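You operate a simulated robot arm through the tools that you are given. There is no shell and no other tool.

You are at the controls of a simulated robot arm. One attempt, no reset.

## Task
Wipe the drips off the grey tub's lid with the wet pink rag.
Fine: move the blue roller to the blue tray first; wet the rag in the blue tub and put it back. Set down upright: pink rag. What is to be rubbed or washed off counts as gone when no trace of it is left.

It is judged by the outcome, as a careful person would: the job done as asked, and still so three seconds after it is handed in. It fails if anything else is knocked over, pushed out of place, dropped, spilled or broken. Lids that push on must go on centred and level and be pressed home; caps that screw on are set level and turned clockwise until they are tight.

## Robot
A 7-joint arm with a two-finger parallel gripper, fixed in place. Base frame: the origin is at the foot of the arm, x ahead of it, y to its left, z up; the work surface is at about z = 0.86. Lengths are in m, angles in degrees, forces in N, time in s.
With the tool pointing down near the work surface it reaches from about 0.38 to 0.88 m from the base axis. Its first joint turns from -166.0 to 166.0 degrees. Payload 3.43 kg.
The tool frame sits at the grasp point between the pads (the TCP): z along the fingers, y along the line on which they close. The tips reach 0.034 m beyond it. Largest opening 0.128 m; finger width 0.024, thickness 0.012; the body of the gripper, 0.048 by 0.13 m, starts 0.096 m behind the TCP.
Orientation is told as [roll, pitch, yaw] about the base's x, y, z axes, in that order, counted from this pose: with the fingers straight down and closing along the base's y, the tool's x points along the base's -x, its y along +y and its z along -z.

## Interface
- The arm moves only by the tool nudge_tool. Its arguments are lists of equal length, an entry for each row: "grip": the opening, from 0 (shut) to 1 (fully open); "translation": the shift along the tool's x, y, z in m, a list of three; "dr": the turn, a rotation vector about the tool's x, y, z in degrees, a list of three. In form: {"grip": [grip, ...], "translation": [[tx, ty, tz], ...], "dr": [[wx, wy, wz], ...]}. A call has 1 to 20 rows; each row shifts and turns the commanded pose from where the row before left it, along the tool's axes as they then stand. Each row takes 0.2 s and may step no farther than 0.05 m and 8.6 degrees from the row before; otherwise, or with a gripper value out of range, the whole call is refused. A pose out of reach is approached as far as the arm can. The call stops where the force on the tool passes 40 N (or 10 N more than at its start, if that is more) or the arm is blocked; 0.2 s more then pass. The fingers move at their own pace (about 0.153 m/s each) and stop on an object; they squeeze with about 34 N. The grip force told is the motor's: it shows also when the fingers shut on nothing. Time passes only in rows, and 0.2 s behind the last, so rows that do not move let the fingers close. The reply holds the time, the measured pose of the TCP, the force on the tool along the base axes, the opening and the grip force, in the units named above and with some noise, with the torque about the TCP (base axes, N m) and any sound that the robot's microphone picked up, and new pictures: "views" is both (left out), scene, wrist or none.
- Cameras (640 x 400 px; columns grow to the right, rows downward): "scene" is fixed at [0.2188, -0.5027, 1.4951]; the picture's right is [-0.12, -0.99, 0.00], its down [-0.92, 0.11, -0.37] and it looks along [0.36, -0.04, -0.93] (base axes); focal length 214 px, centre (320, 200). "wrist" rides on the gripper at [0.076, -0.011, -0.16] in the tool frame; the picture's right is [0.15, 0.99, 0.00], its down [-0.88, 0.13, -0.46] and it looks along [-0.45, 0.07, 0.89] (tool axes); focal length 234 px, centre (320, 200). There is no depth. A picture from a camera that has moved, and an enlarged one, comes with that camera's place and axes in the base frame and with its lens.
- enlarge(camera, box): a new picture of the part [left, top, right, bottom] of that camera's present view, enlarged. The clock stands still meanwhile.
- sign_off(): hands the job in; it is judged then, once.

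Nothing tells you positions but the pictures and the camera data. Unless the task says otherwise, let go and move clear before handing in.

The tools are called as a command line: name --argument value ..., lists and objects as JSON in quotes. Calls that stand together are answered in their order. nudge_tool: Moves the arm, as the interface text tells. Its arguments: {"type":"object","properties":{"grip":{"type":"array","items":{"type":"number"}},"translation":{"type":"array","items":{"type":"array","items":{"type":"number"}}},"dr":{"type":"array","items":{"type":"array","items":{"type":"number"}}},"views":{"type":"string","enum":["both","scene","wrist","none"]}},"required":["grip","translation","dr"]} The other tools are called the same way: enlarge (camera, box) takes an enlarged picture of a part of a camera's view; sign_off () hands the job in.

At the start:

```text
clock: 0.0
position: [0.4892, -0.4129, 1.2243]
ee_rot: [-0.1, 0.0, -0.1]
force: [0.3, 0.9, 0.3]
torque: [0.03, 0.02, 0.03]
finger_gap: 0.1278
grasp_force: 0.1
```

scene: 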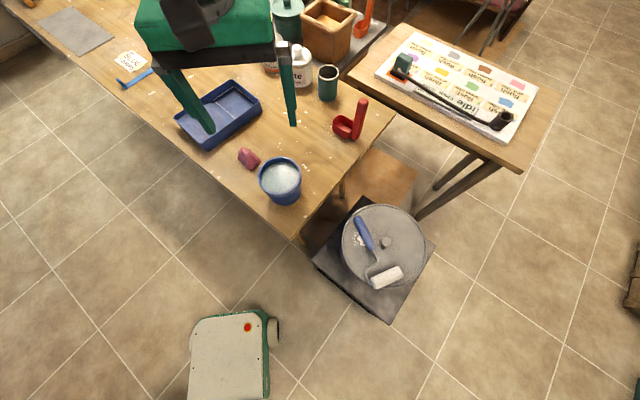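
wrist: 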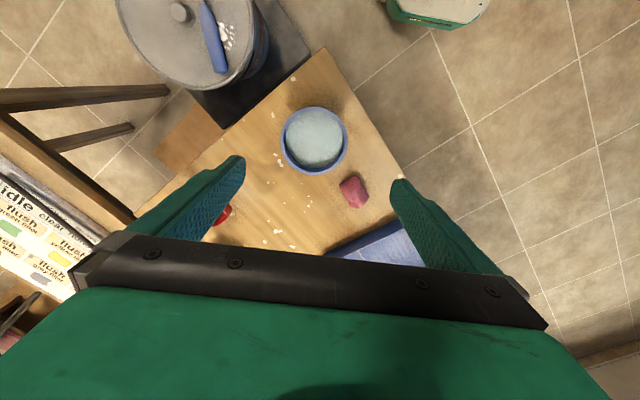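

I see a workbench with a blue paint tray, a pink rag, a blue tub of water, and a grey tub on a low stand with a blue roller lying on its lid over white drips. I'll look closer before moving.

enlarge --camera "scene" --box '[300, 180, 460, 330]'

enlarge --camera "scene" --box '[160, 60, 400, 210]'

enlarge --camera "wrist" --box '[100, 0, 420, 200]'

```text
2.67 times, centred on (380, 255) of scene
camera zoom: at [0.2188, -0.5027, 1.4951], right [-0.12, -0.99, 0.0], down [-0.92, 0.11, -0.37], along [0.36, -0.04, -0.93], focal length 572 px, centre (160, 53)
```

zoom: 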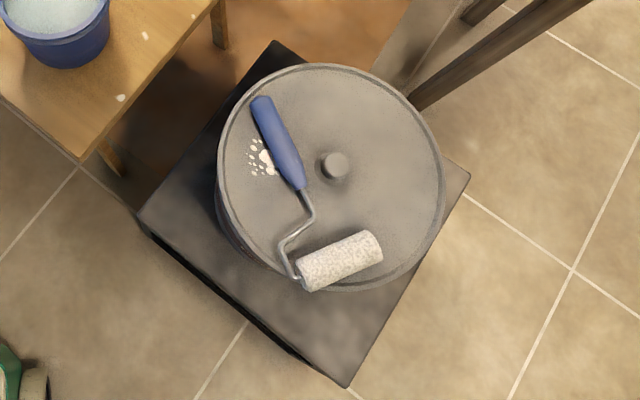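

```text
2.67 times, centred on (280, 135) of scene
camera zoom: at [0.2188, -0.5027, 1.4951], right [-0.12, -0.99, 0.0], down [-0.92, 0.11, -0.37], along [0.36, -0.04, -0.93], focal length 572 px, centre (427, 373)
```

zoom: 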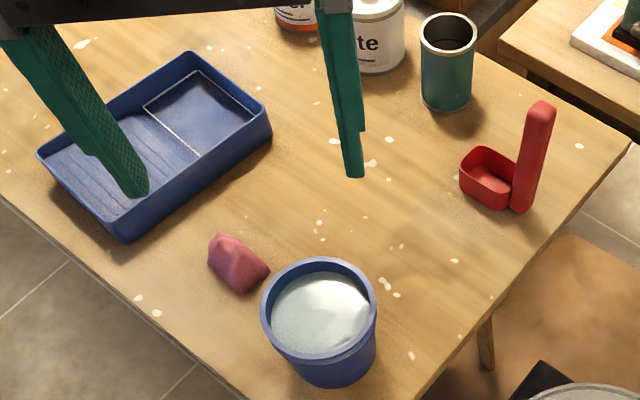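

```text
2.00 times, centred on (260, 100) of wrist
camera zoom: at [0.413, -0.4241, 1.3836], right [-0.15, 0.99, 0.0], down [0.88, 0.13, 0.46], along [0.45, 0.07, -0.89], focal length 468 px, centre (440, 400)
```

zoom: 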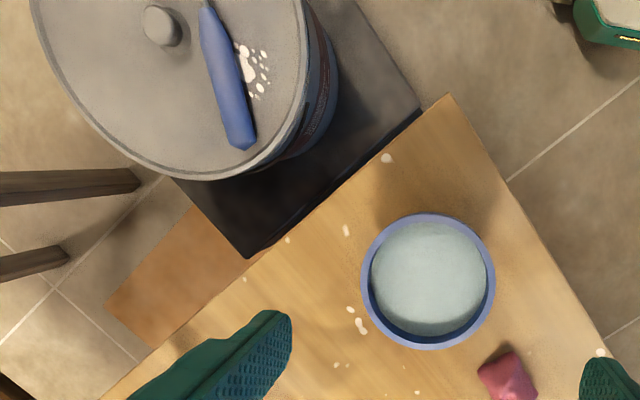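

The roller lies across the grey tub's lid, with its handle near (0.37, -0.69) at about z 0.69. The rag is near (0.63, -0.31), the blue water tub near (0.51, -0.42), and the tray near (0.84, -0.21). I'll move above the roller for a closer look.

nudge_tool --grip '[1, 1, 1, 1, 1, 1, 1, 1]' --translation '[[0.0125, -0.034, 0.022], [0.0125, -0.034, 0.022], [0.0125, -0.034, 0.022], [0.0125, -0.034, 0.022], [0.0125, -0.034, 0.022], [0.0125, -0.034, 0.022], [0.0125, -0.034, 0.022], [0.0125, -0.034, 0.022]]' --dr '[[0, 0, 0], [0, 0, 0], [0, 0, 0], [0, 0, 0], [0, 0, 0], [0, 0, 0], [0, 0, -6], [0, 0, -6]]'

```text
clock: 1.8
position: [0.3932, -0.6872, 1.0485]
ee_rot: [0.1, -0.1, 12.0]
force: [0.7, 0.1, 0.1]
torque: [0.0, 0.13, 0.01]
finger_gap: 0.1281
grasp_force: 0.0
camera wrist: at [0.3218, -0.7132, 1.2084], right [-0.35, 0.94, 0.0], down [0.83, 0.31, 0.46], along [0.43, 0.16, -0.89], focal length 234 px, centre (320, 200)
```

scene: 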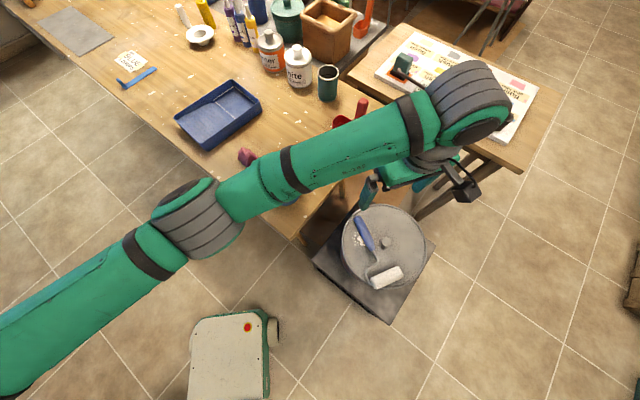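
wrist: 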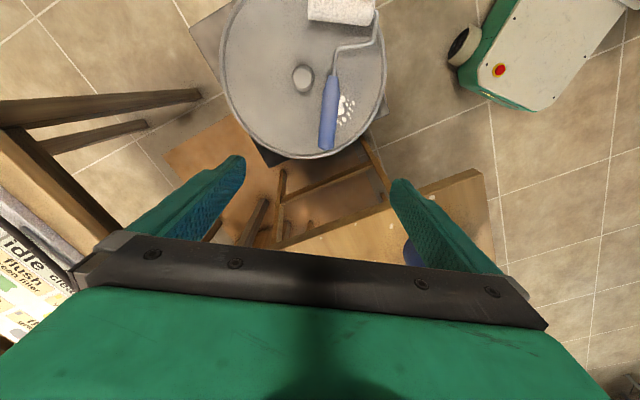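

The lid, roller and drips are now clear in the wrist view; I'll enlarge it to measure the handle and drips.

enlarge --camera "wrist" --box '[200, 0, 420, 165]'

enlarge --camera "scene" --box '[160, 60, 280, 160]'

```text
2.42 times, centred on (310, 82) of wrist
camera zoom: at [0.3218, -0.7132, 1.2084], right [-0.35, 0.94, 0.0], down [0.83, 0.31, 0.46], along [0.43, 0.16, -0.89], focal length 568 px, centre (344, 485)
```

zoom: 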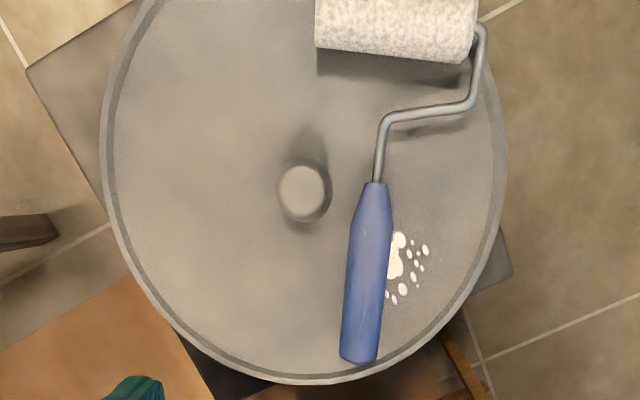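

```text
4.00 times, centred on (220, 110) of scene
camera zoom: at [0.2188, -0.5027, 1.4951], right [-0.12, -0.99, 0.0], down [-0.92, 0.11, -0.37], along [0.36, -0.04, -0.93], focal length 858 px, centre (720, 560)
```

zoom: 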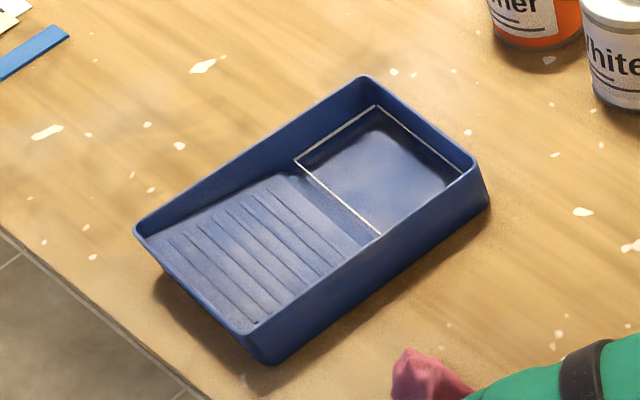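

The lid top looks to be at about z 0.73–0.74, and the handle is centred near (0.366, -0.678), pointing roughly 14° off x. I'll come down over it with the fingers partly closed and check again.

nudge_tool --grip '[0.65, 0.65, 0.65, 0.65]' --translation '[[0.006, 0.0036, 0.04], [0.006, 0.0036, 0.04], [0.006, 0.0036, 0.04], [0.006, 0.0036, 0.03]]' --dr '[[0, 0, 0], [0, 0, 0], [0, 0, 0], [0, 0, -2]]'

```text
clock: 2.8
position: [0.3658, -0.6784, 0.8998]
ee_rot: [0.1, -0.1, 14.0]
force: [0.2, 0.5, -0.4]
torque: [0.0, 0.01, 0.0]
finger_gap: 0.0833
grasp_force: 0.0
camera wrist: at [0.2952, -0.7069, 1.0589], right [-0.38, 0.92, 0.0], down [0.82, 0.34, 0.46], along [0.42, 0.17, -0.89], focal length 234 px, centre (320, 200)
```

scene: 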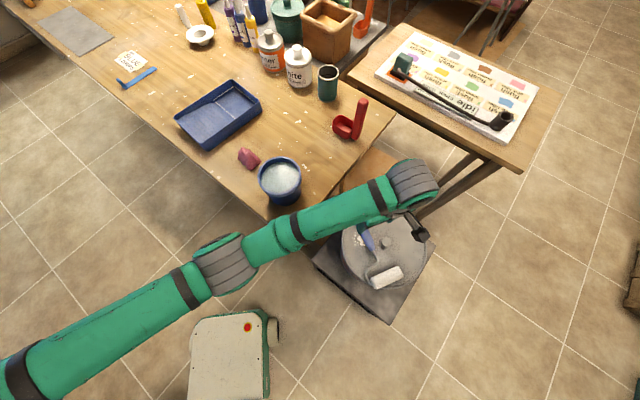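
wrist: 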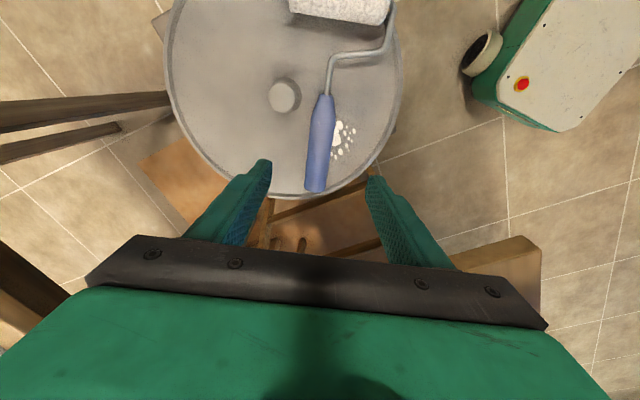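

The handle centre is now at about (0.370, -0.675), at z ≈ 0.745. I'll descend further while watching the fingers straddle it.

nudge_tool --grip '[0.6, 0.6, 0.6]' --translation '[[-0.003, 0.001, 0.035], [-0.002, 0.001, 0.035], [0, 0, 0.03]]' --dr '[[0, 0, -2.5], [0, 0, 0], [0, 0, 0]]'

```text
clock: 3.6
position: [0.37, -0.6745, 0.7989]
ee_rot: [0.0, 0.0, 16.4]
force: [-0.5, -0.1, -0.4]
torque: [-0.01, 0.02, 0.04]
finger_gap: 0.0768
grasp_force: 0.0
camera wrist: at [0.3008, -0.7063, 0.9574], right [-0.42, 0.91, 0.0], down [0.81, 0.37, 0.46], along [0.41, 0.19, -0.89], focal length 234 px, centre (320, 200)
```

scene: 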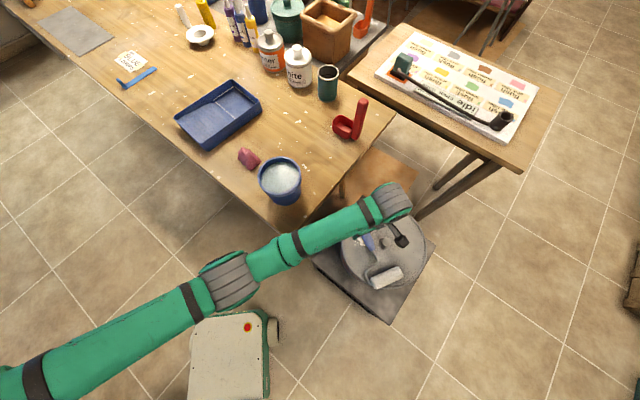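
wrist: 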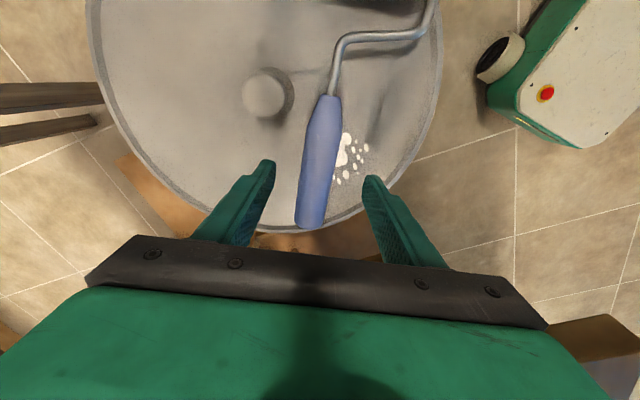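

The handle is centred between the fingers and aligned with them. I'll lower slowly in small steps, watching the contact force.

nudge_tool --grip '[0.5, 0.5, 0.5]' --translation '[[0, 0, 0.01], [0, 0, 0.01], [0, 0, 0.007]]' --dr '[[0, 0, 0], [0, 0, 0], [0, 0, 0]]'

enlarge --camera "wrist" --box '[200, 60, 440, 260]'

```text
clock: 4.4
position: [0.3708, -0.6738, 0.7712]
ee_rot: [0.0, 0.1, 16.4]
force: [0.4, 0.5, 0.3]
torque: [-0.02, 0.02, -0.02]
finger_gap: 0.0639
grasp_force: 0.2
camera wrist: at [0.3008, -0.706, 0.9309], right [-0.42, 0.91, 0.0], down [0.81, 0.38, 0.46], along [0.41, 0.19, -0.89], focal length 234 px, centre (320, 200)
```

scene: 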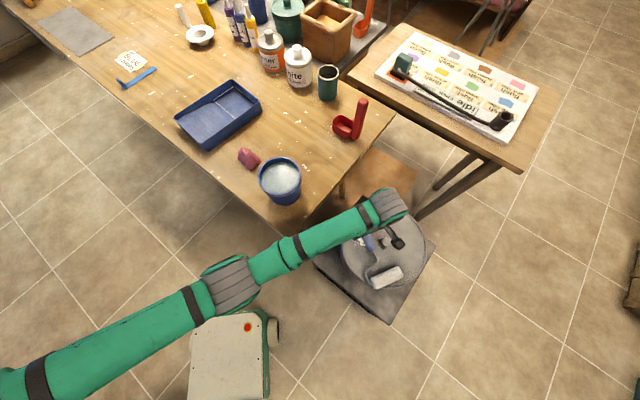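
wrist: 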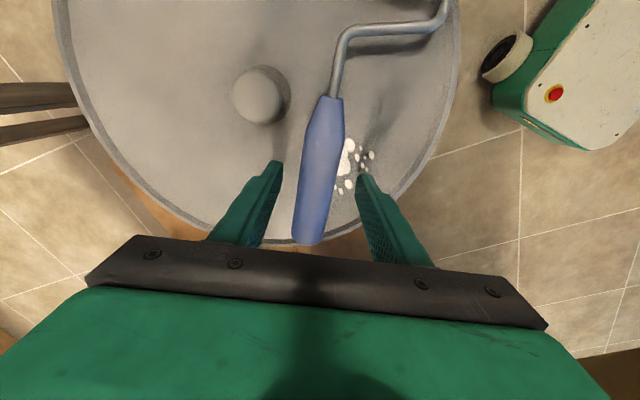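

```text
2.00 times, centred on (320, 160) of wrist
camera zoom: at [0.3008, -0.706, 0.9309], right [-0.42, 0.91, 0.0], down [0.81, 0.38, 0.46], along [0.41, 0.19, -0.89], focal length 468 px, centre (320, 280)
```

zoom: 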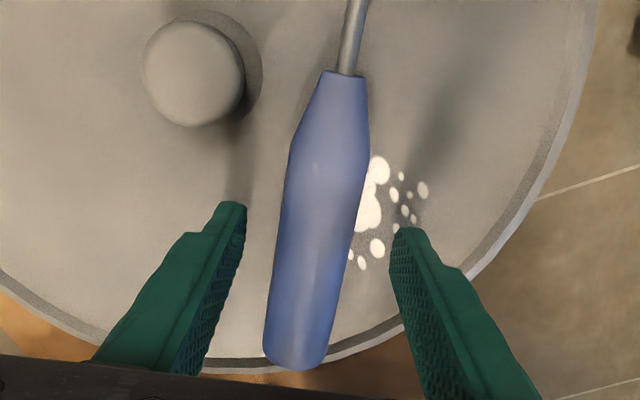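

The tips are just above the lid and on either side of the handle. I'll go 3 mm lower, close on it, then lift a little and check.

nudge_tool --grip '[0.5, 0, 0, 0, 0]' --translation '[[0, 0, 0.003], [0, 0, 0], [0, 0, 0], [0, 0, 0], [0, 0, -0.015]]' --dr '[[0, 0, 0], [0, 0, 0], [0, 0, 0], [0, 0, 0], [0, 0, 0]]'

```text
clock: 5.6
position: [0.3688, -0.6747, 0.7836]
ee_rot: [-0.1, 0.0, 16.5]
force: [-0.5, 0.2, -2.2]
torque: [0.02, -0.1, 0.01]
finger_gap: 0.029
grasp_force: 34.1
camera wrist: at [0.3, -0.706, 0.9424], right [-0.42, 0.91, 0.0], down [0.81, 0.37, 0.46], along [0.41, 0.19, -0.89], focal length 234 px, centre (320, 200)
```

scene: 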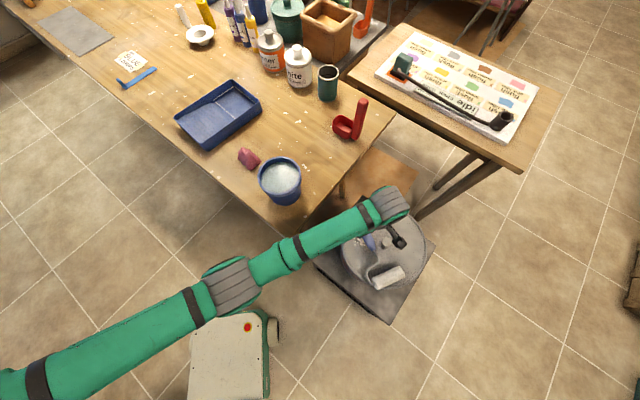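
wrist: 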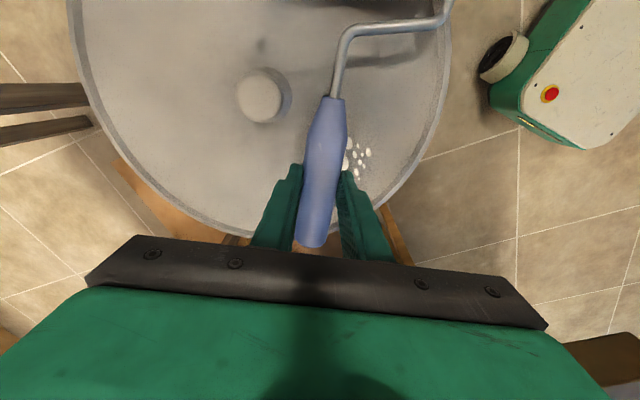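

I have the roller: gap 29 mm, carrying about 2 N. Next I'll lift it high enough to clear the bench items and begin turning it toward the tray.

nudge_tool --grip '[0, 0, 0, 0, 0, 0, 0]' --translation '[[0, 0, -0.04], [0, 0, -0.045], [0, 0, -0.045], [0, 0, -0.045], [0, 0, -0.045], [0, 0, -0.045], [0, 0, -0.045]]' --dr '[[0, 0, 0], [0, 0, 0], [0, 0, -8], [0, 0, -8], [0, 0, -8], [0, 0, -8], [0, 0, -8]]'

```text
clock: 7.2
position: [0.3701, -0.6741, 1.0929]
ee_rot: [0.0, -0.1, 56.6]
force: [0.5, -0.7, -1.4]
torque: [0.15, -0.05, 0.02]
finger_gap: 0.029
grasp_force: 34.2
camera wrist: at [0.3383, -0.7436, 1.2517], right [-0.91, 0.42, 0.0], down [0.38, 0.81, 0.46], along [0.19, 0.41, -0.89], focal length 234 px, centre (320, 200)
```

scene: 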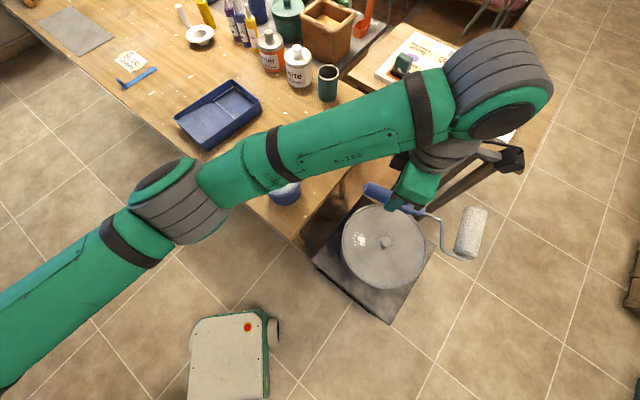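
wrist: 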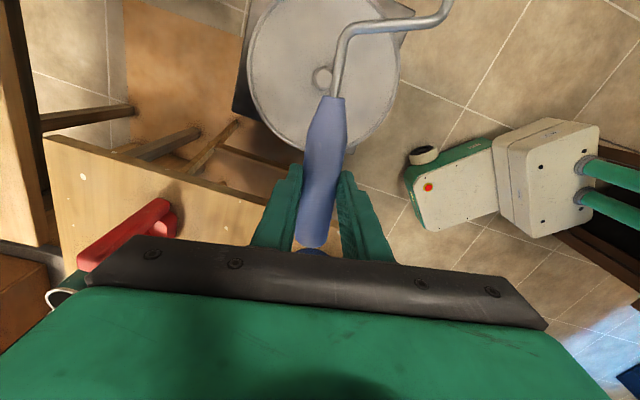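

The roller is held level and the lid is clear of it. I'll swing over toward the tray at this height, turning as I go.

nudge_tool --grip '[0, 0, 0, 0, 0, 0, 0]' --translation '[[-0.047, -0.0033, 0], [-0.0465, -0.0077, 0], [-0.0455, -0.0122, 0], [-0.0441, -0.0165, 0], [-0.0423, -0.0206, 0], [-0.0402, -0.0246, 0], [-0.0376, -0.0283, 0]]' --dr '[[0, 0, -5.5], [0, 0, -5.5], [0, 0, -5.5], [0, 0, -5.5], [0, 0, -5.5], [0, 0, -5.5], [0, 0, -5.5]]'

```text
clock: 8.8
position: [0.5981, -0.4195, 1.0886]
ee_rot: [0.0, 0.0, 94.7]
force: [-0.7, -0.9, -1.6]
torque: [0.17, -0.11, 0.0]
finger_gap: 0.029
grasp_force: 34.1
out of reach, approached as far as the arm can: row 5, 6, 7
camera wrist: at [0.6161, -0.4935, 1.2483], right [-0.97, -0.23, 0.0], down [-0.2, 0.87, 0.46], along [-0.1, 0.44, -0.89], focal length 234 px, centre (320, 200)
```

scene: 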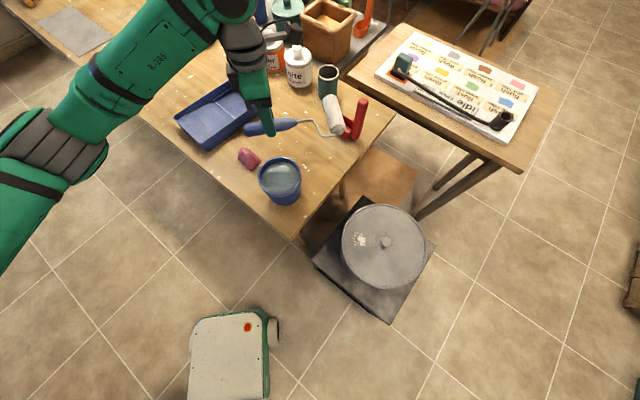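
wrist: 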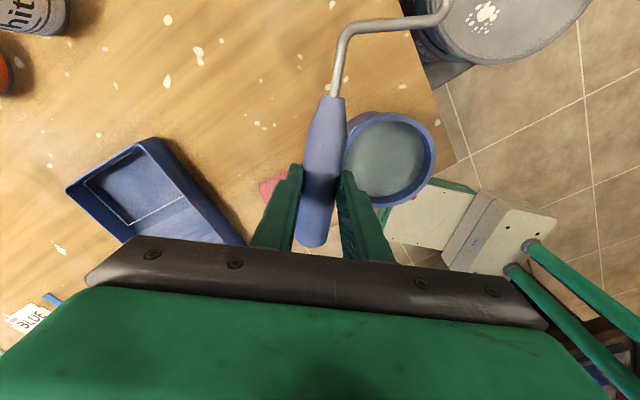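

Rows 5–7 came up short, which looks like a wrist-turn limit at about 127° relative to the arm's azimuth. I'll carry on to the tray without turning further. The limit eases as the arm swings left, so I'll lay the roller slightly diagonal in the tray.

nudge_tool --grip '[0, 0, 0, 0, 0]' --translation '[[-0.0336, -0.0294, 0], [-0.0336, -0.0294, 0], [-0.0336, -0.0294, 0], [-0.0336, -0.0294, 0], [-0.0336, -0.0294, 0]]' --dr '[[0, 0, 0], [0, 0, 0], [0, 0, 0], [0, 0, 0], [0, 0, 0]]'

```text
clock: 10.0
position: [0.7305, -0.2402, 1.0927]
ee_rot: [0.0, 0.0, 94.9]
force: [-0.2, -0.9, -0.9]
torque: [0.2, -0.05, 0.0]
finger_gap: 0.029
grasp_force: 34.2
camera wrist: at [0.7485, -0.3143, 1.251], right [-0.97, -0.23, 0.0], down [-0.2, 0.87, 0.46], along [-0.1, 0.44, -0.89], focal length 234 px, centre (320, 200)
```

scene: 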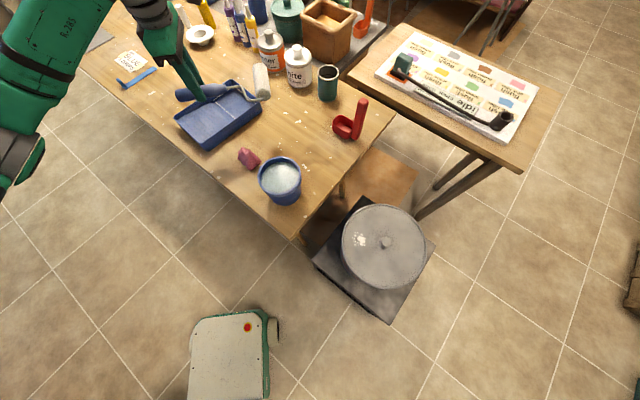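
wrist: 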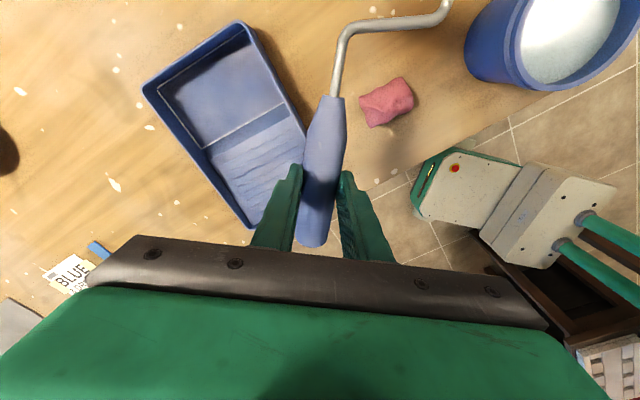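

The tray is centred near (0.83, -0.21), with its long axis at about -47° and the rim at about z 0.895. I'll bring the grip point above the tray's shallow end, with the roller head over the deep end.

nudge_tool --grip '[0, 0, 0, 0]' --translation '[[-0.0311, -0.0174, 0], [-0.0293, -0.0202, 0], [-0.0274, -0.0228, 0], [-0.0251, -0.0252, 0]]' --dr '[[0, 0, -5.3], [0, 0, -5.3], [0, 0, -5.3], [0, 0, -5.3]]'

enlarge --camera "scene" --box '[150, 40, 310, 160]'

```text
clock: 11.0
position: [0.7891, -0.1101, 1.0908]
ee_rot: [0.0, -0.1, 116.2]
force: [0.4, -0.8, -1.3]
torque: [0.12, 0.03, 0.02]
finger_gap: 0.0288
grasp_force: 33.8
camera wrist: at [0.8326, -0.173, 1.25], right [-0.82, -0.57, 0.0], down [-0.51, 0.73, 0.46], along [-0.26, 0.38, -0.89], focal length 234 px, centre (320, 200)
```

scene: 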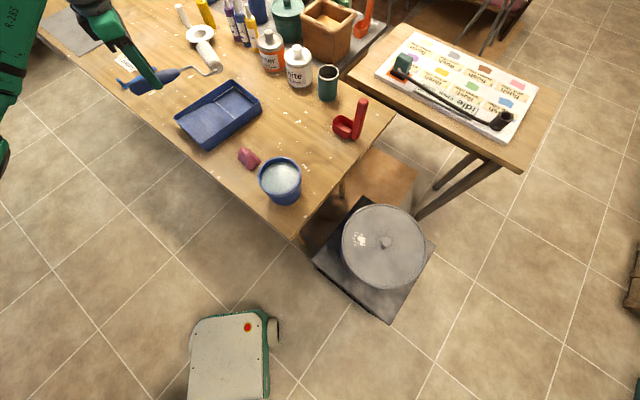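
wrist: 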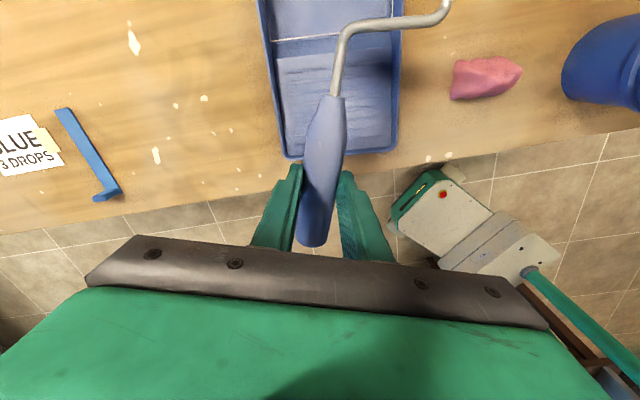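

```text
3.33 times, centred on (230, 100) of scene
camera zoom: at [0.2188, -0.5027, 1.4951], right [-0.12, -0.99, 0.0], down [-0.92, 0.11, -0.37], along [0.36, -0.04, -0.93], focal length 715 px, centre (620, 533)
```

zoom: 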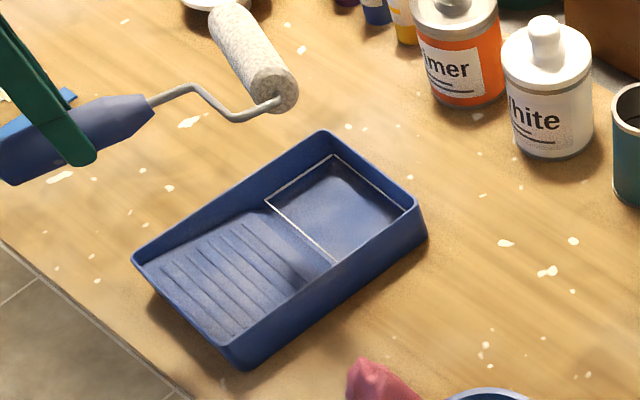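

The roller head lines up with the well. I'll shift about 1 cm sideways to centre it, tilt the head down 10°, and lower most of the way.

nudge_tool --grip '[0, 0, 0, 0, 0]' --translation '[[-0.0026, -0.0096, 0], [0.0026, 0, 0.0299], [0.0061, 0, 0.0345], [0.0061, 0, 0.0345], [0.0061, 0, 0.0345]]' --dr '[[0, -5, 0], [0, -5, 0], [0, 0, 0], [0, 0, 0], [0, 0, 0]]'

enlarge --camera "scene" --box '[150, 40, 310, 160]'

```text
clock: 12.2
position: [0.7953, -0.1021, 0.9546]
ee_rot: [-0.1, -10.0, 116.2]
force: [0.6, 0.1, -1.3]
torque: [0.05, -0.01, -0.03]
finger_gap: 0.0291
grasp_force: 34.2
camera wrist: at [0.8512, -0.1896, 1.0991], right [-0.82, -0.57, -0.03], down [-0.47, 0.65, 0.6], along [-0.32, 0.51, -0.8], focal length 234 px, centre (320, 200)
```

scene: 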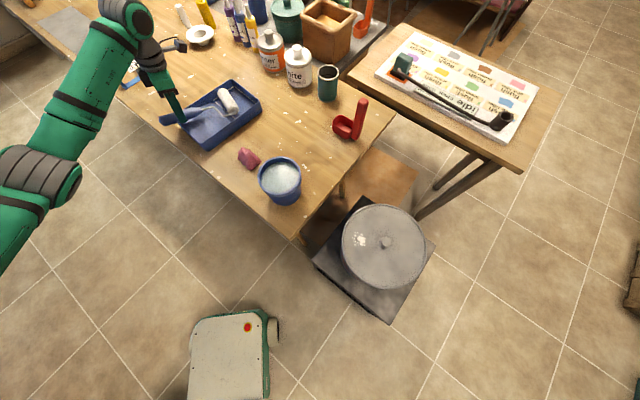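
wrist: 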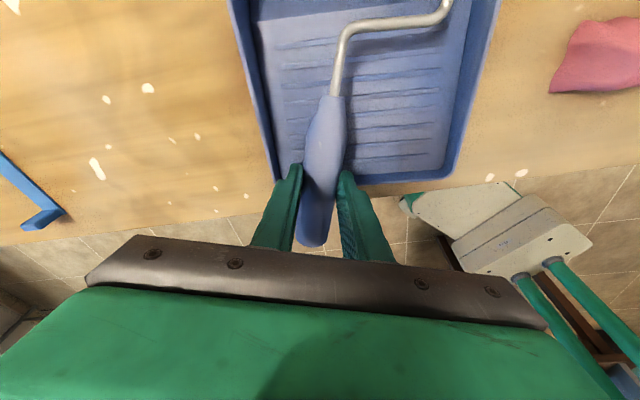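

```text
3.33 times, centred on (230, 100) of scene
camera zoom: at [0.2188, -0.5027, 1.4951], right [-0.12, -0.99, 0.0], down [-0.92, 0.11, -0.37], along [0.36, -0.04, -0.93], focal length 715 px, centre (620, 533)
```

zoom: 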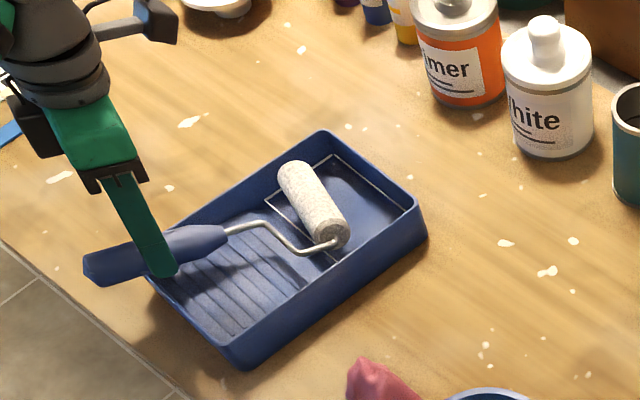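

The roller head is just at the start of the well, so I'll slide it about 18 mm toward the deep end and continue down gently.

nudge_tool --grip '[0, 0, 0]' --translation '[[0.0171, -0.0047, -0.003], [0.0016, 0, 0.0089], [0.0014, 0, 0.0079]]' --dr '[[0, 0, 0], [0, 0, 0], [0, 0, 0]]'

enlarge --camera "scene" --box '[150, 40, 310, 160]'

```text
clock: 13.0
position: [0.8087, -0.1153, 0.9403]
ee_rot: [-0.3, -10.0, 116.3]
force: [1.3, 1.5, 24.0]
torque: [0.98, 0.56, -0.06]
finger_gap: 0.0289
grasp_force: 34.4
camera wrist: at [0.8637, -0.2012, 1.0844], right [-0.82, -0.57, -0.03], down [-0.47, 0.65, 0.6], along [-0.32, 0.51, -0.8], focal length 234 px, centre (320, 200)
```

scene: 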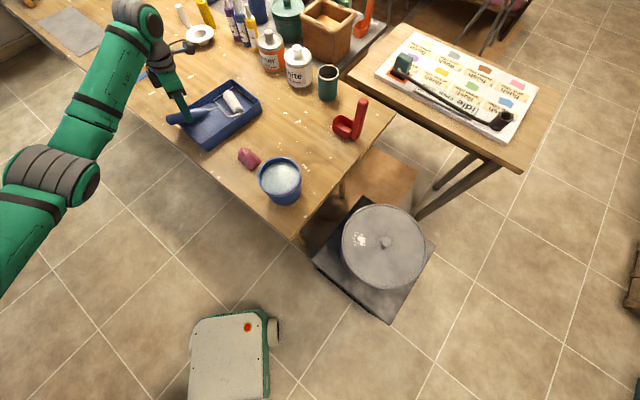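
wrist: 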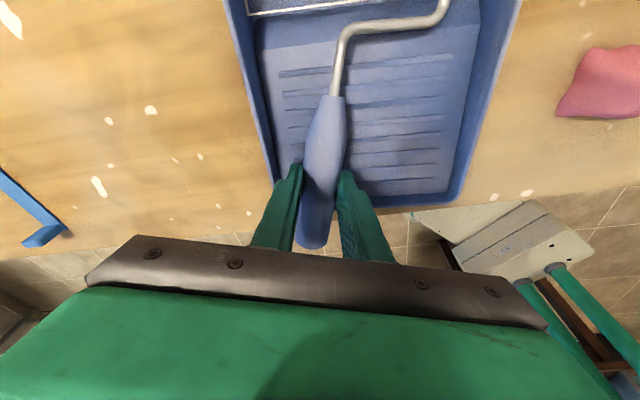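

```text
3.33 times, centred on (230, 100) of scene
camera zoom: at [0.2188, -0.5027, 1.4951], right [-0.12, -0.99, 0.0], down [-0.92, 0.11, -0.37], along [0.36, -0.04, -0.93], focal length 715 px, centre (620, 533)
```

zoom: 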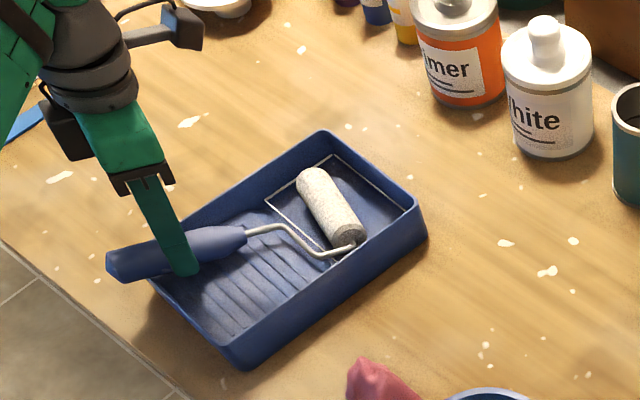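

The tool reads 24 N up, and the torque puts the contact on the shallow-end rim under the handle while the head is still hovering. I'll tilt the head down a few more degrees, which also relieves the rim contact.

nudge_tool --grip '[0, 0]' --translation '[[0, 0, 0], [0, 0, 0]]' --dr '[[0, -2, 0], [0, -1.5, 0]]' --views "none"

```text
clock: 13.6
position: [0.8073, -0.1183, 0.9384]
ee_rot: [-0.2, -13.4, 116.0]
force: [7.1, -8.6, 20.8]
torque: [-0.8, -0.65, 0.09]
finger_gap: 0.0289
grasp_force: 34.1
```

Now both ends carry load: the head on the floor and the handle on the rim. I'll ease up 1.5 mm to unload before releasing.

nudge_tool --grip '[0, 0]' --translation '[[-0.0004, 0, -0.0015], [0, 0, 0]]' --dr '[[0, 0, 0], [0, 0, 0]]' --views "scene"

enlarge --camera "scene" --box '[150, 40, 310, 160]'

```text
clock: 14.2
position: [0.8067, -0.1156, 0.9382]
ee_rot: [0.1, -13.5, 116.2]
force: [5.4, -8.9, 13.2]
torque: [0.0, -0.03, 0.01]
finger_gap: 0.0292
grasp_force: 34.1
```

scene: 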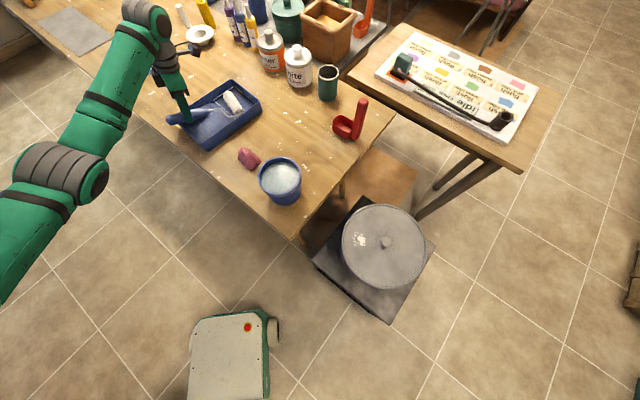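

```text
3.33 times, centred on (230, 100) of scene
camera zoom: at [0.2188, -0.5027, 1.4951], right [-0.12, -0.99, 0.0], down [-0.92, 0.11, -0.37], along [0.36, -0.04, -0.93], focal length 715 px, centre (620, 533)
```

zoom: 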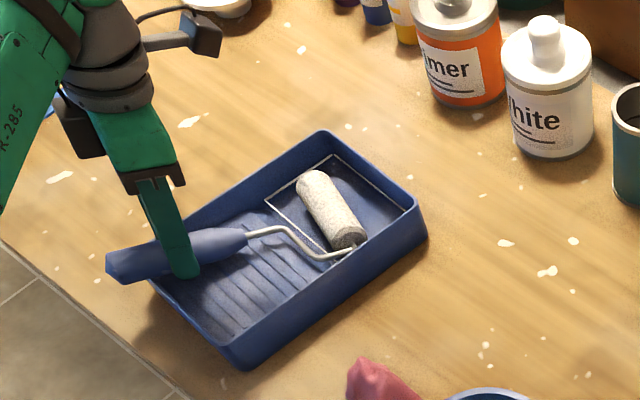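

There is still 13 N up and about 10 N horizontal along the handle. I'll ease off a bit more in that direction.

nudge_tool --grip '[0, 0]' --translation '[[0.0012, 0, -0.0022], [0, 0, 0]]' --dr '[[0, 0, 0], [0, 0, 0]]' --views "none"

```text
clock: 14.8
position: [0.8081, -0.1151, 0.9406]
ee_rot: [0.1, -13.7, 116.3]
force: [0.6, 0.2, -2.4]
torque: [0.09, 0.02, 0.0]
finger_gap: 0.0287
grasp_force: 33.2
```

The roller now just hangs free, within 1–2 mm of contact. I'll lower 1 mm, open slightly since the tray wall is close, and retreat upward along the tool axis.

nudge_tool --grip '[0, 0.1, 0.2, 0.3, 0.34, 0.34]' --translation '[[0.0002, 0, 0.001], [0, 0, 0], [0, 0, 0], [0, 0, 0], [0, 0, 0], [0, 0, -0.02]]' --dr '[[0, 0, 0], [0, 0, 0], [0, 0, 0], [0, 0, 0], [0, 0, 0], [0, 0, 0]]' --views "both"

enlarge --camera "scene" --box '[150, 40, 310, 160]'

```text
clock: 16.2
position: [0.8103, -0.1227, 0.9594]
ee_rot: [0.0, -13.5, 116.2]
force: [-0.3, 0.2, 0.6]
torque: [0.01, 0.01, 0.0]
finger_gap: 0.0436
grasp_force: 0.1
camera wrist: at [0.8698, -0.2164, 1.0967], right [-0.82, -0.56, -0.03], down [-0.45, 0.62, 0.65], along [-0.34, 0.55, -0.76], focal length 234 px, centre (320, 200)
```

scene: 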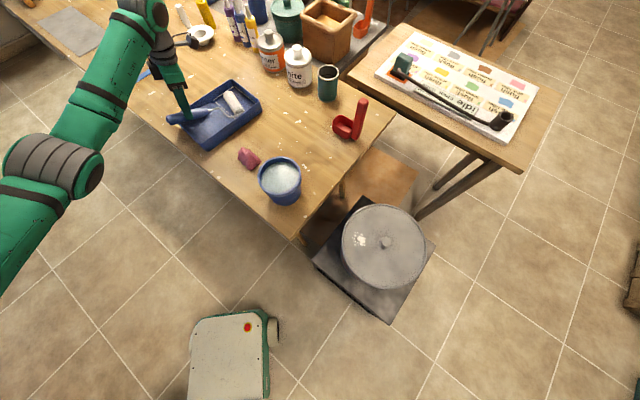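
wrist: 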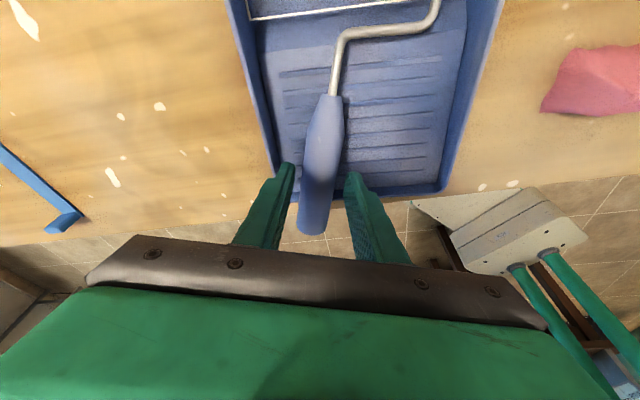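

```text
3.33 times, centred on (230, 100) of scene
camera zoom: at [0.2188, -0.5027, 1.4951], right [-0.12, -0.99, 0.0], down [-0.92, 0.11, -0.37], along [0.36, -0.04, -0.93], focal length 715 px, centre (620, 533)
```

zoom: 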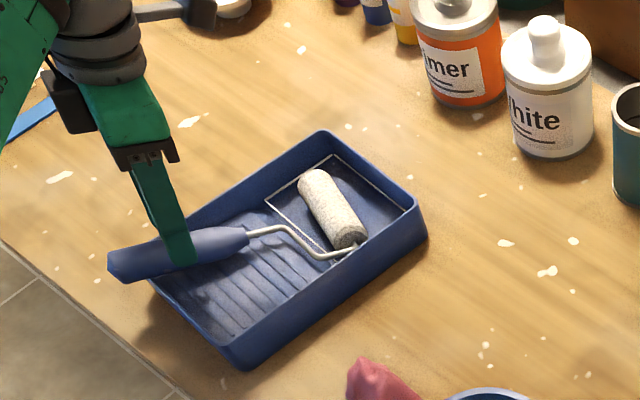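

The roller rests in the tray with its handle over the shallow rim, and it stayed put when released. I'll back away upward, straighten the tool, and head over to the rag.

nudge_tool --grip '[0.34, 0.34, 0.34, 0.34, 0.34, 0.5, 0.5, 0.5, 0.5, 0.5, 0.5]' --translation '[[0, 0, -0.045], [0, 0, -0.045], [0, 0, -0.045], [0, 0, -0.02], [0, 0, -0.02], [0.0072, 0.0415, 0], [0.0133, 0.0399, 0], [0.019, 0.0375, 0], [0.0244, 0.0343, 0], [0.0292, 0.0303, 0], [0.0334, 0.0257, 0]]' --dr '[[0, 0, 0], [0, 0, 0], [0, 0, 0], [0, 6.75, 0], [0, 6.75, 0], [0, 0, 8.5], [0, 0, 8.5], [0, 0, 8.5], [0, 0, 8.5], [0, 0, 8.5], [0, 0, 8.5]]'

enlarge --camera "scene" --box '[150, 40, 310, 160]'

```text
clock: 18.6
position: [0.6247, -0.3064, 1.1303]
ee_rot: [0.1, 0.0, 65.1]
force: [0.0, 0.3, -0.3]
torque: [-0.03, 0.04, 0.0]
finger_gap: 0.0639
grasp_force: 0.1
camera wrist: at [0.6023, -0.3782, 1.2889], right [-0.96, 0.28, 0.0], down [0.25, 0.85, 0.46], along [0.13, 0.44, -0.89], focal length 234 px, centre (320, 200)
```

scene: 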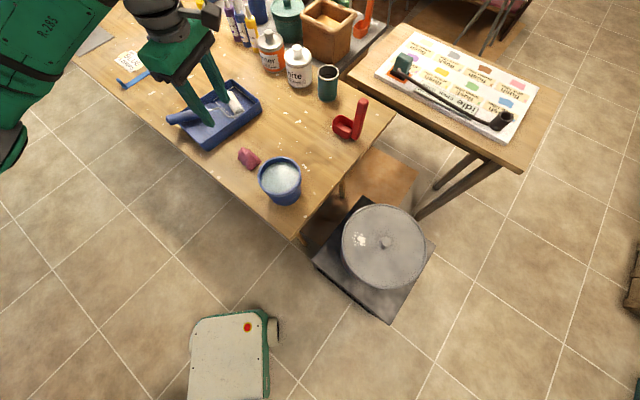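
wrist: 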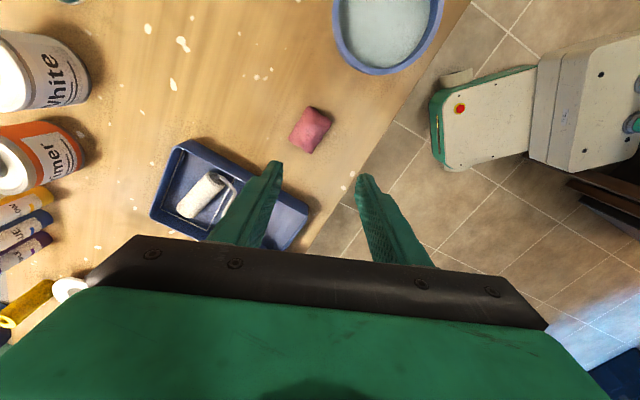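

```text
3.33 times, centred on (230, 100) of scene
camera zoom: at [0.2188, -0.5027, 1.4951], right [-0.12, -0.99, 0.0], down [-0.92, 0.11, -0.37], along [0.36, -0.04, -0.93], focal length 715 px, centre (620, 533)
```

zoom: 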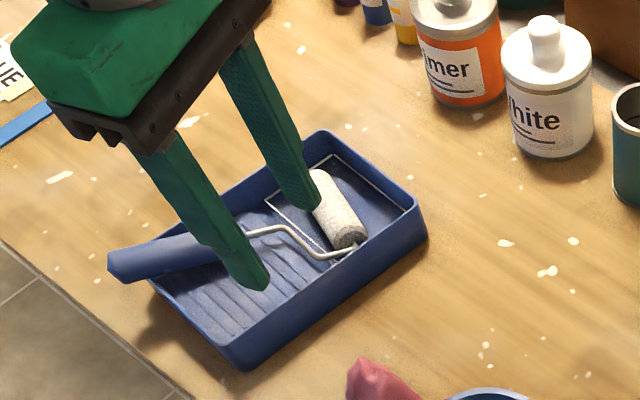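

The roller is stable in the tray. Now I'll examine the rag's shape and orientation.

enlarge --camera "wrist" --box '[260, 80, 360, 170]'

enlarge --camera "scene" --box '[220, 130, 310, 210]'

```text
4.44 times, centred on (310, 125) of wrist
camera zoom: at [0.6023, -0.3782, 1.2889], right [-0.96, 0.28, 0.0], down [0.25, 0.85, 0.46], along [0.13, 0.44, -0.89], focal length 1041 px, centre (364, 533)
```

zoom: 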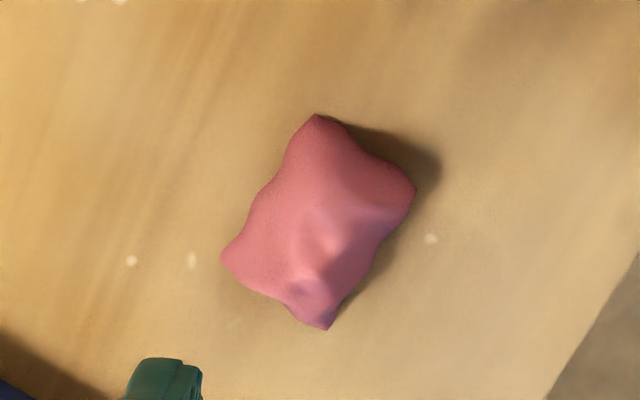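

```text
5.00 times, centred on (265, 170) of scene
camera zoom: at [0.2188, -0.5027, 1.4951], right [-0.12, -0.99, 0.0], down [-0.92, 0.11, -0.37], along [0.36, -0.04, -0.93], focal length 1072 px, centre (595, 350)
```

zoom: 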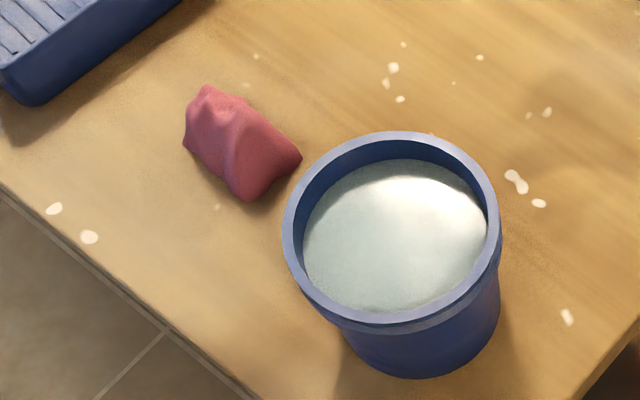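

The rag is about 65 × 47 mm, centred near (0.64, -0.308), with its long axis at about 39°. I'll line up over it with the fingers set to close across its short side.

nudge_tool --grip '[0.65, 0.65, 0.65, 0.65]' --translation '[[-0.0042, -0.0127, 0.035], [0, 0, 0.04], [0, 0, 0.04], [0, 0, 0.035]]' --dr '[[0, 0, 6.5], [0, 0, 6.5], [0, 0, 6.5], [0, 0, 6.5]]'

enlarge --camera "wrist" --box '[220, 50, 420, 210]'

```text
clock: 19.6
position: [0.6375, -0.3061, 0.979]
ee_rot: [0.0, 0.0, 39.2]
force: [0.4, -0.5, 0.1]
torque: [-0.02, -0.01, 0.02]
finger_gap: 0.0831
grasp_force: 0.1
camera wrist: at [0.5854, -0.3618, 1.1387], right [-0.74, 0.68, 0.0], down [0.6, 0.66, 0.46], along [0.31, 0.34, -0.89], focal length 234 px, centre (320, 200)
```

scene: 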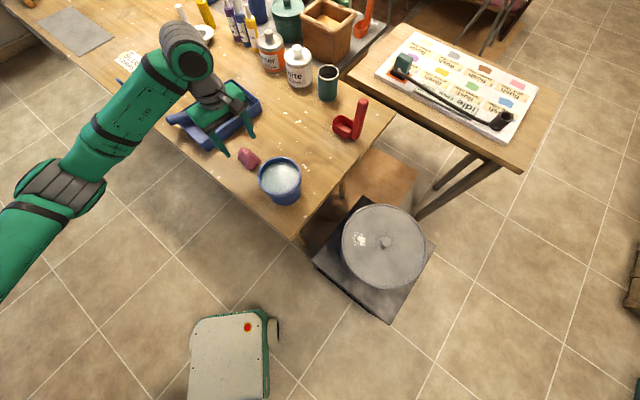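
wrist: 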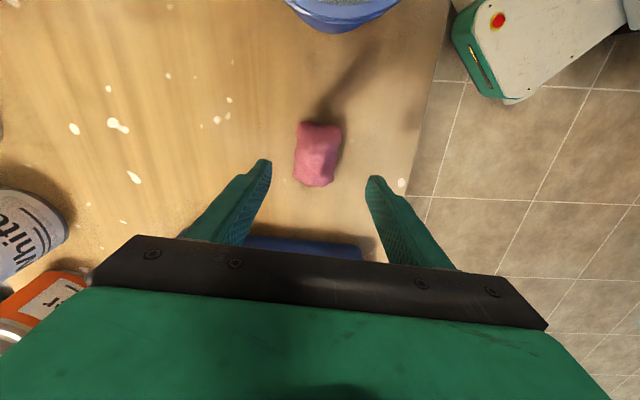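

```text
2.50 times, centred on (320, 130) of wrist
camera zoom: at [0.5854, -0.3618, 1.1387], right [-0.74, 0.68, 0.0], down [0.6, 0.66, 0.46], along [0.31, 0.34, -0.89], focal length 585 px, centre (320, 375)
```

zoom: 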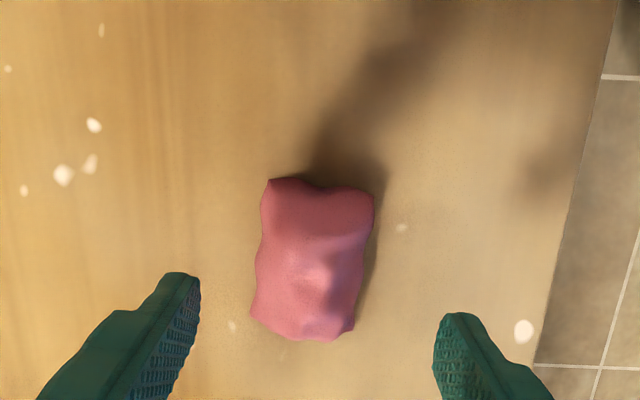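

The rag is centred within about 2 mm of the fingers and well aligned. I'll go down so the tips end about 10 mm above the bench, leaving some rag below them for wiping.

nudge_tool --grip '[0.65, 0.65]' --translation '[[0, -0.0025, 0.035], [0, 0, 0.025]]' --dr '[[0, 0, 0], [0, 0, 0]]'

enlarge --camera "wrist" --box '[220, 80, 420, 240]'

enlarge --camera "scene" --box '[200, 110, 320, 210]'

```text
clock: 20.2
position: [0.6392, -0.3084, 0.9196]
ee_rot: [0.0, 0.0, 39.1]
force: [-0.7, 0.6, -0.1]
torque: [-0.01, 0.02, 0.01]
finger_gap: 0.0831
grasp_force: 0.1
camera wrist: at [0.5871, -0.3637, 1.079], right [-0.74, 0.67, 0.0], down [0.6, 0.66, 0.46], along [0.31, 0.34, -0.89], focal length 234 px, centre (320, 200)
```

scene: 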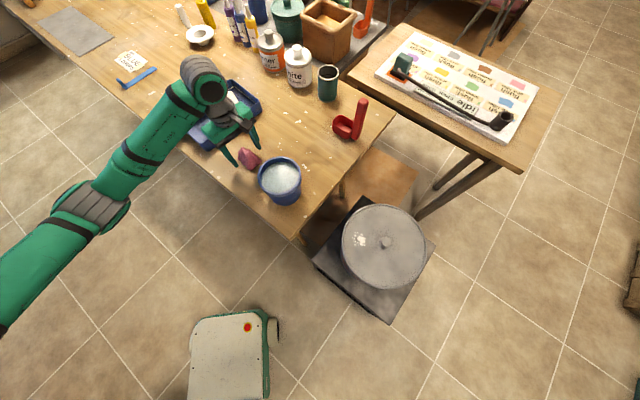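
wrist: 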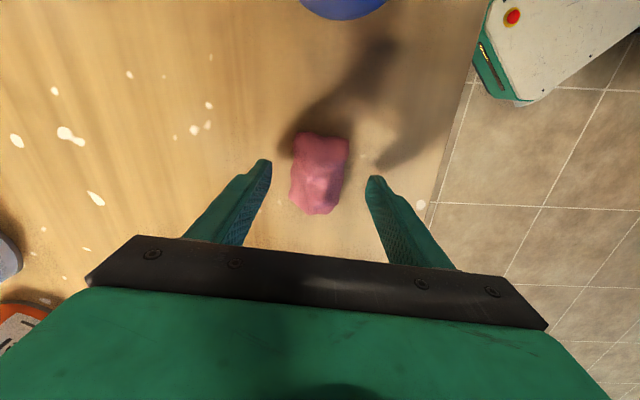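

```text
2.50 times, centred on (320, 160) of wrist
camera zoom: at [0.5871, -0.3637, 1.079], right [-0.74, 0.67, 0.0], down [0.6, 0.66, 0.46], along [0.31, 0.34, -0.89], focal length 585 px, centre (320, 300)
```

zoom: 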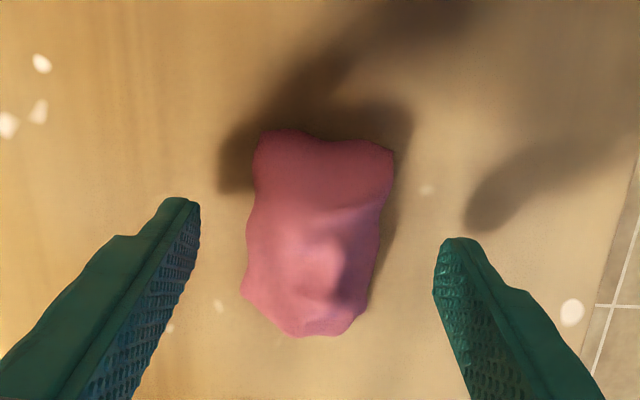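

```text
4.00 times, centred on (260, 160) of scene
camera zoom: at [0.2188, -0.5027, 1.4951], right [-0.12, -0.99, 0.0], down [-0.92, 0.11, -0.37], along [0.36, -0.04, -0.93], focal length 858 px, centre (560, 360)
```

zoom: 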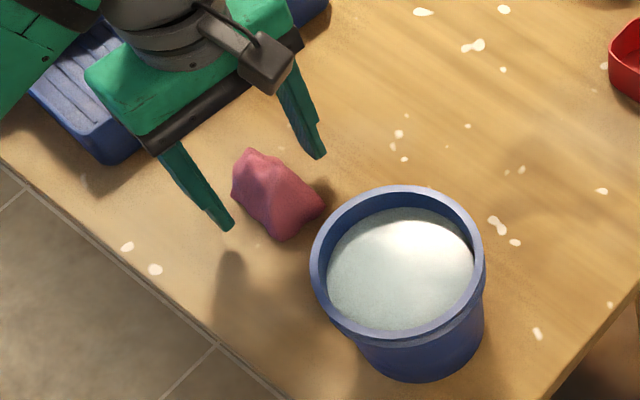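

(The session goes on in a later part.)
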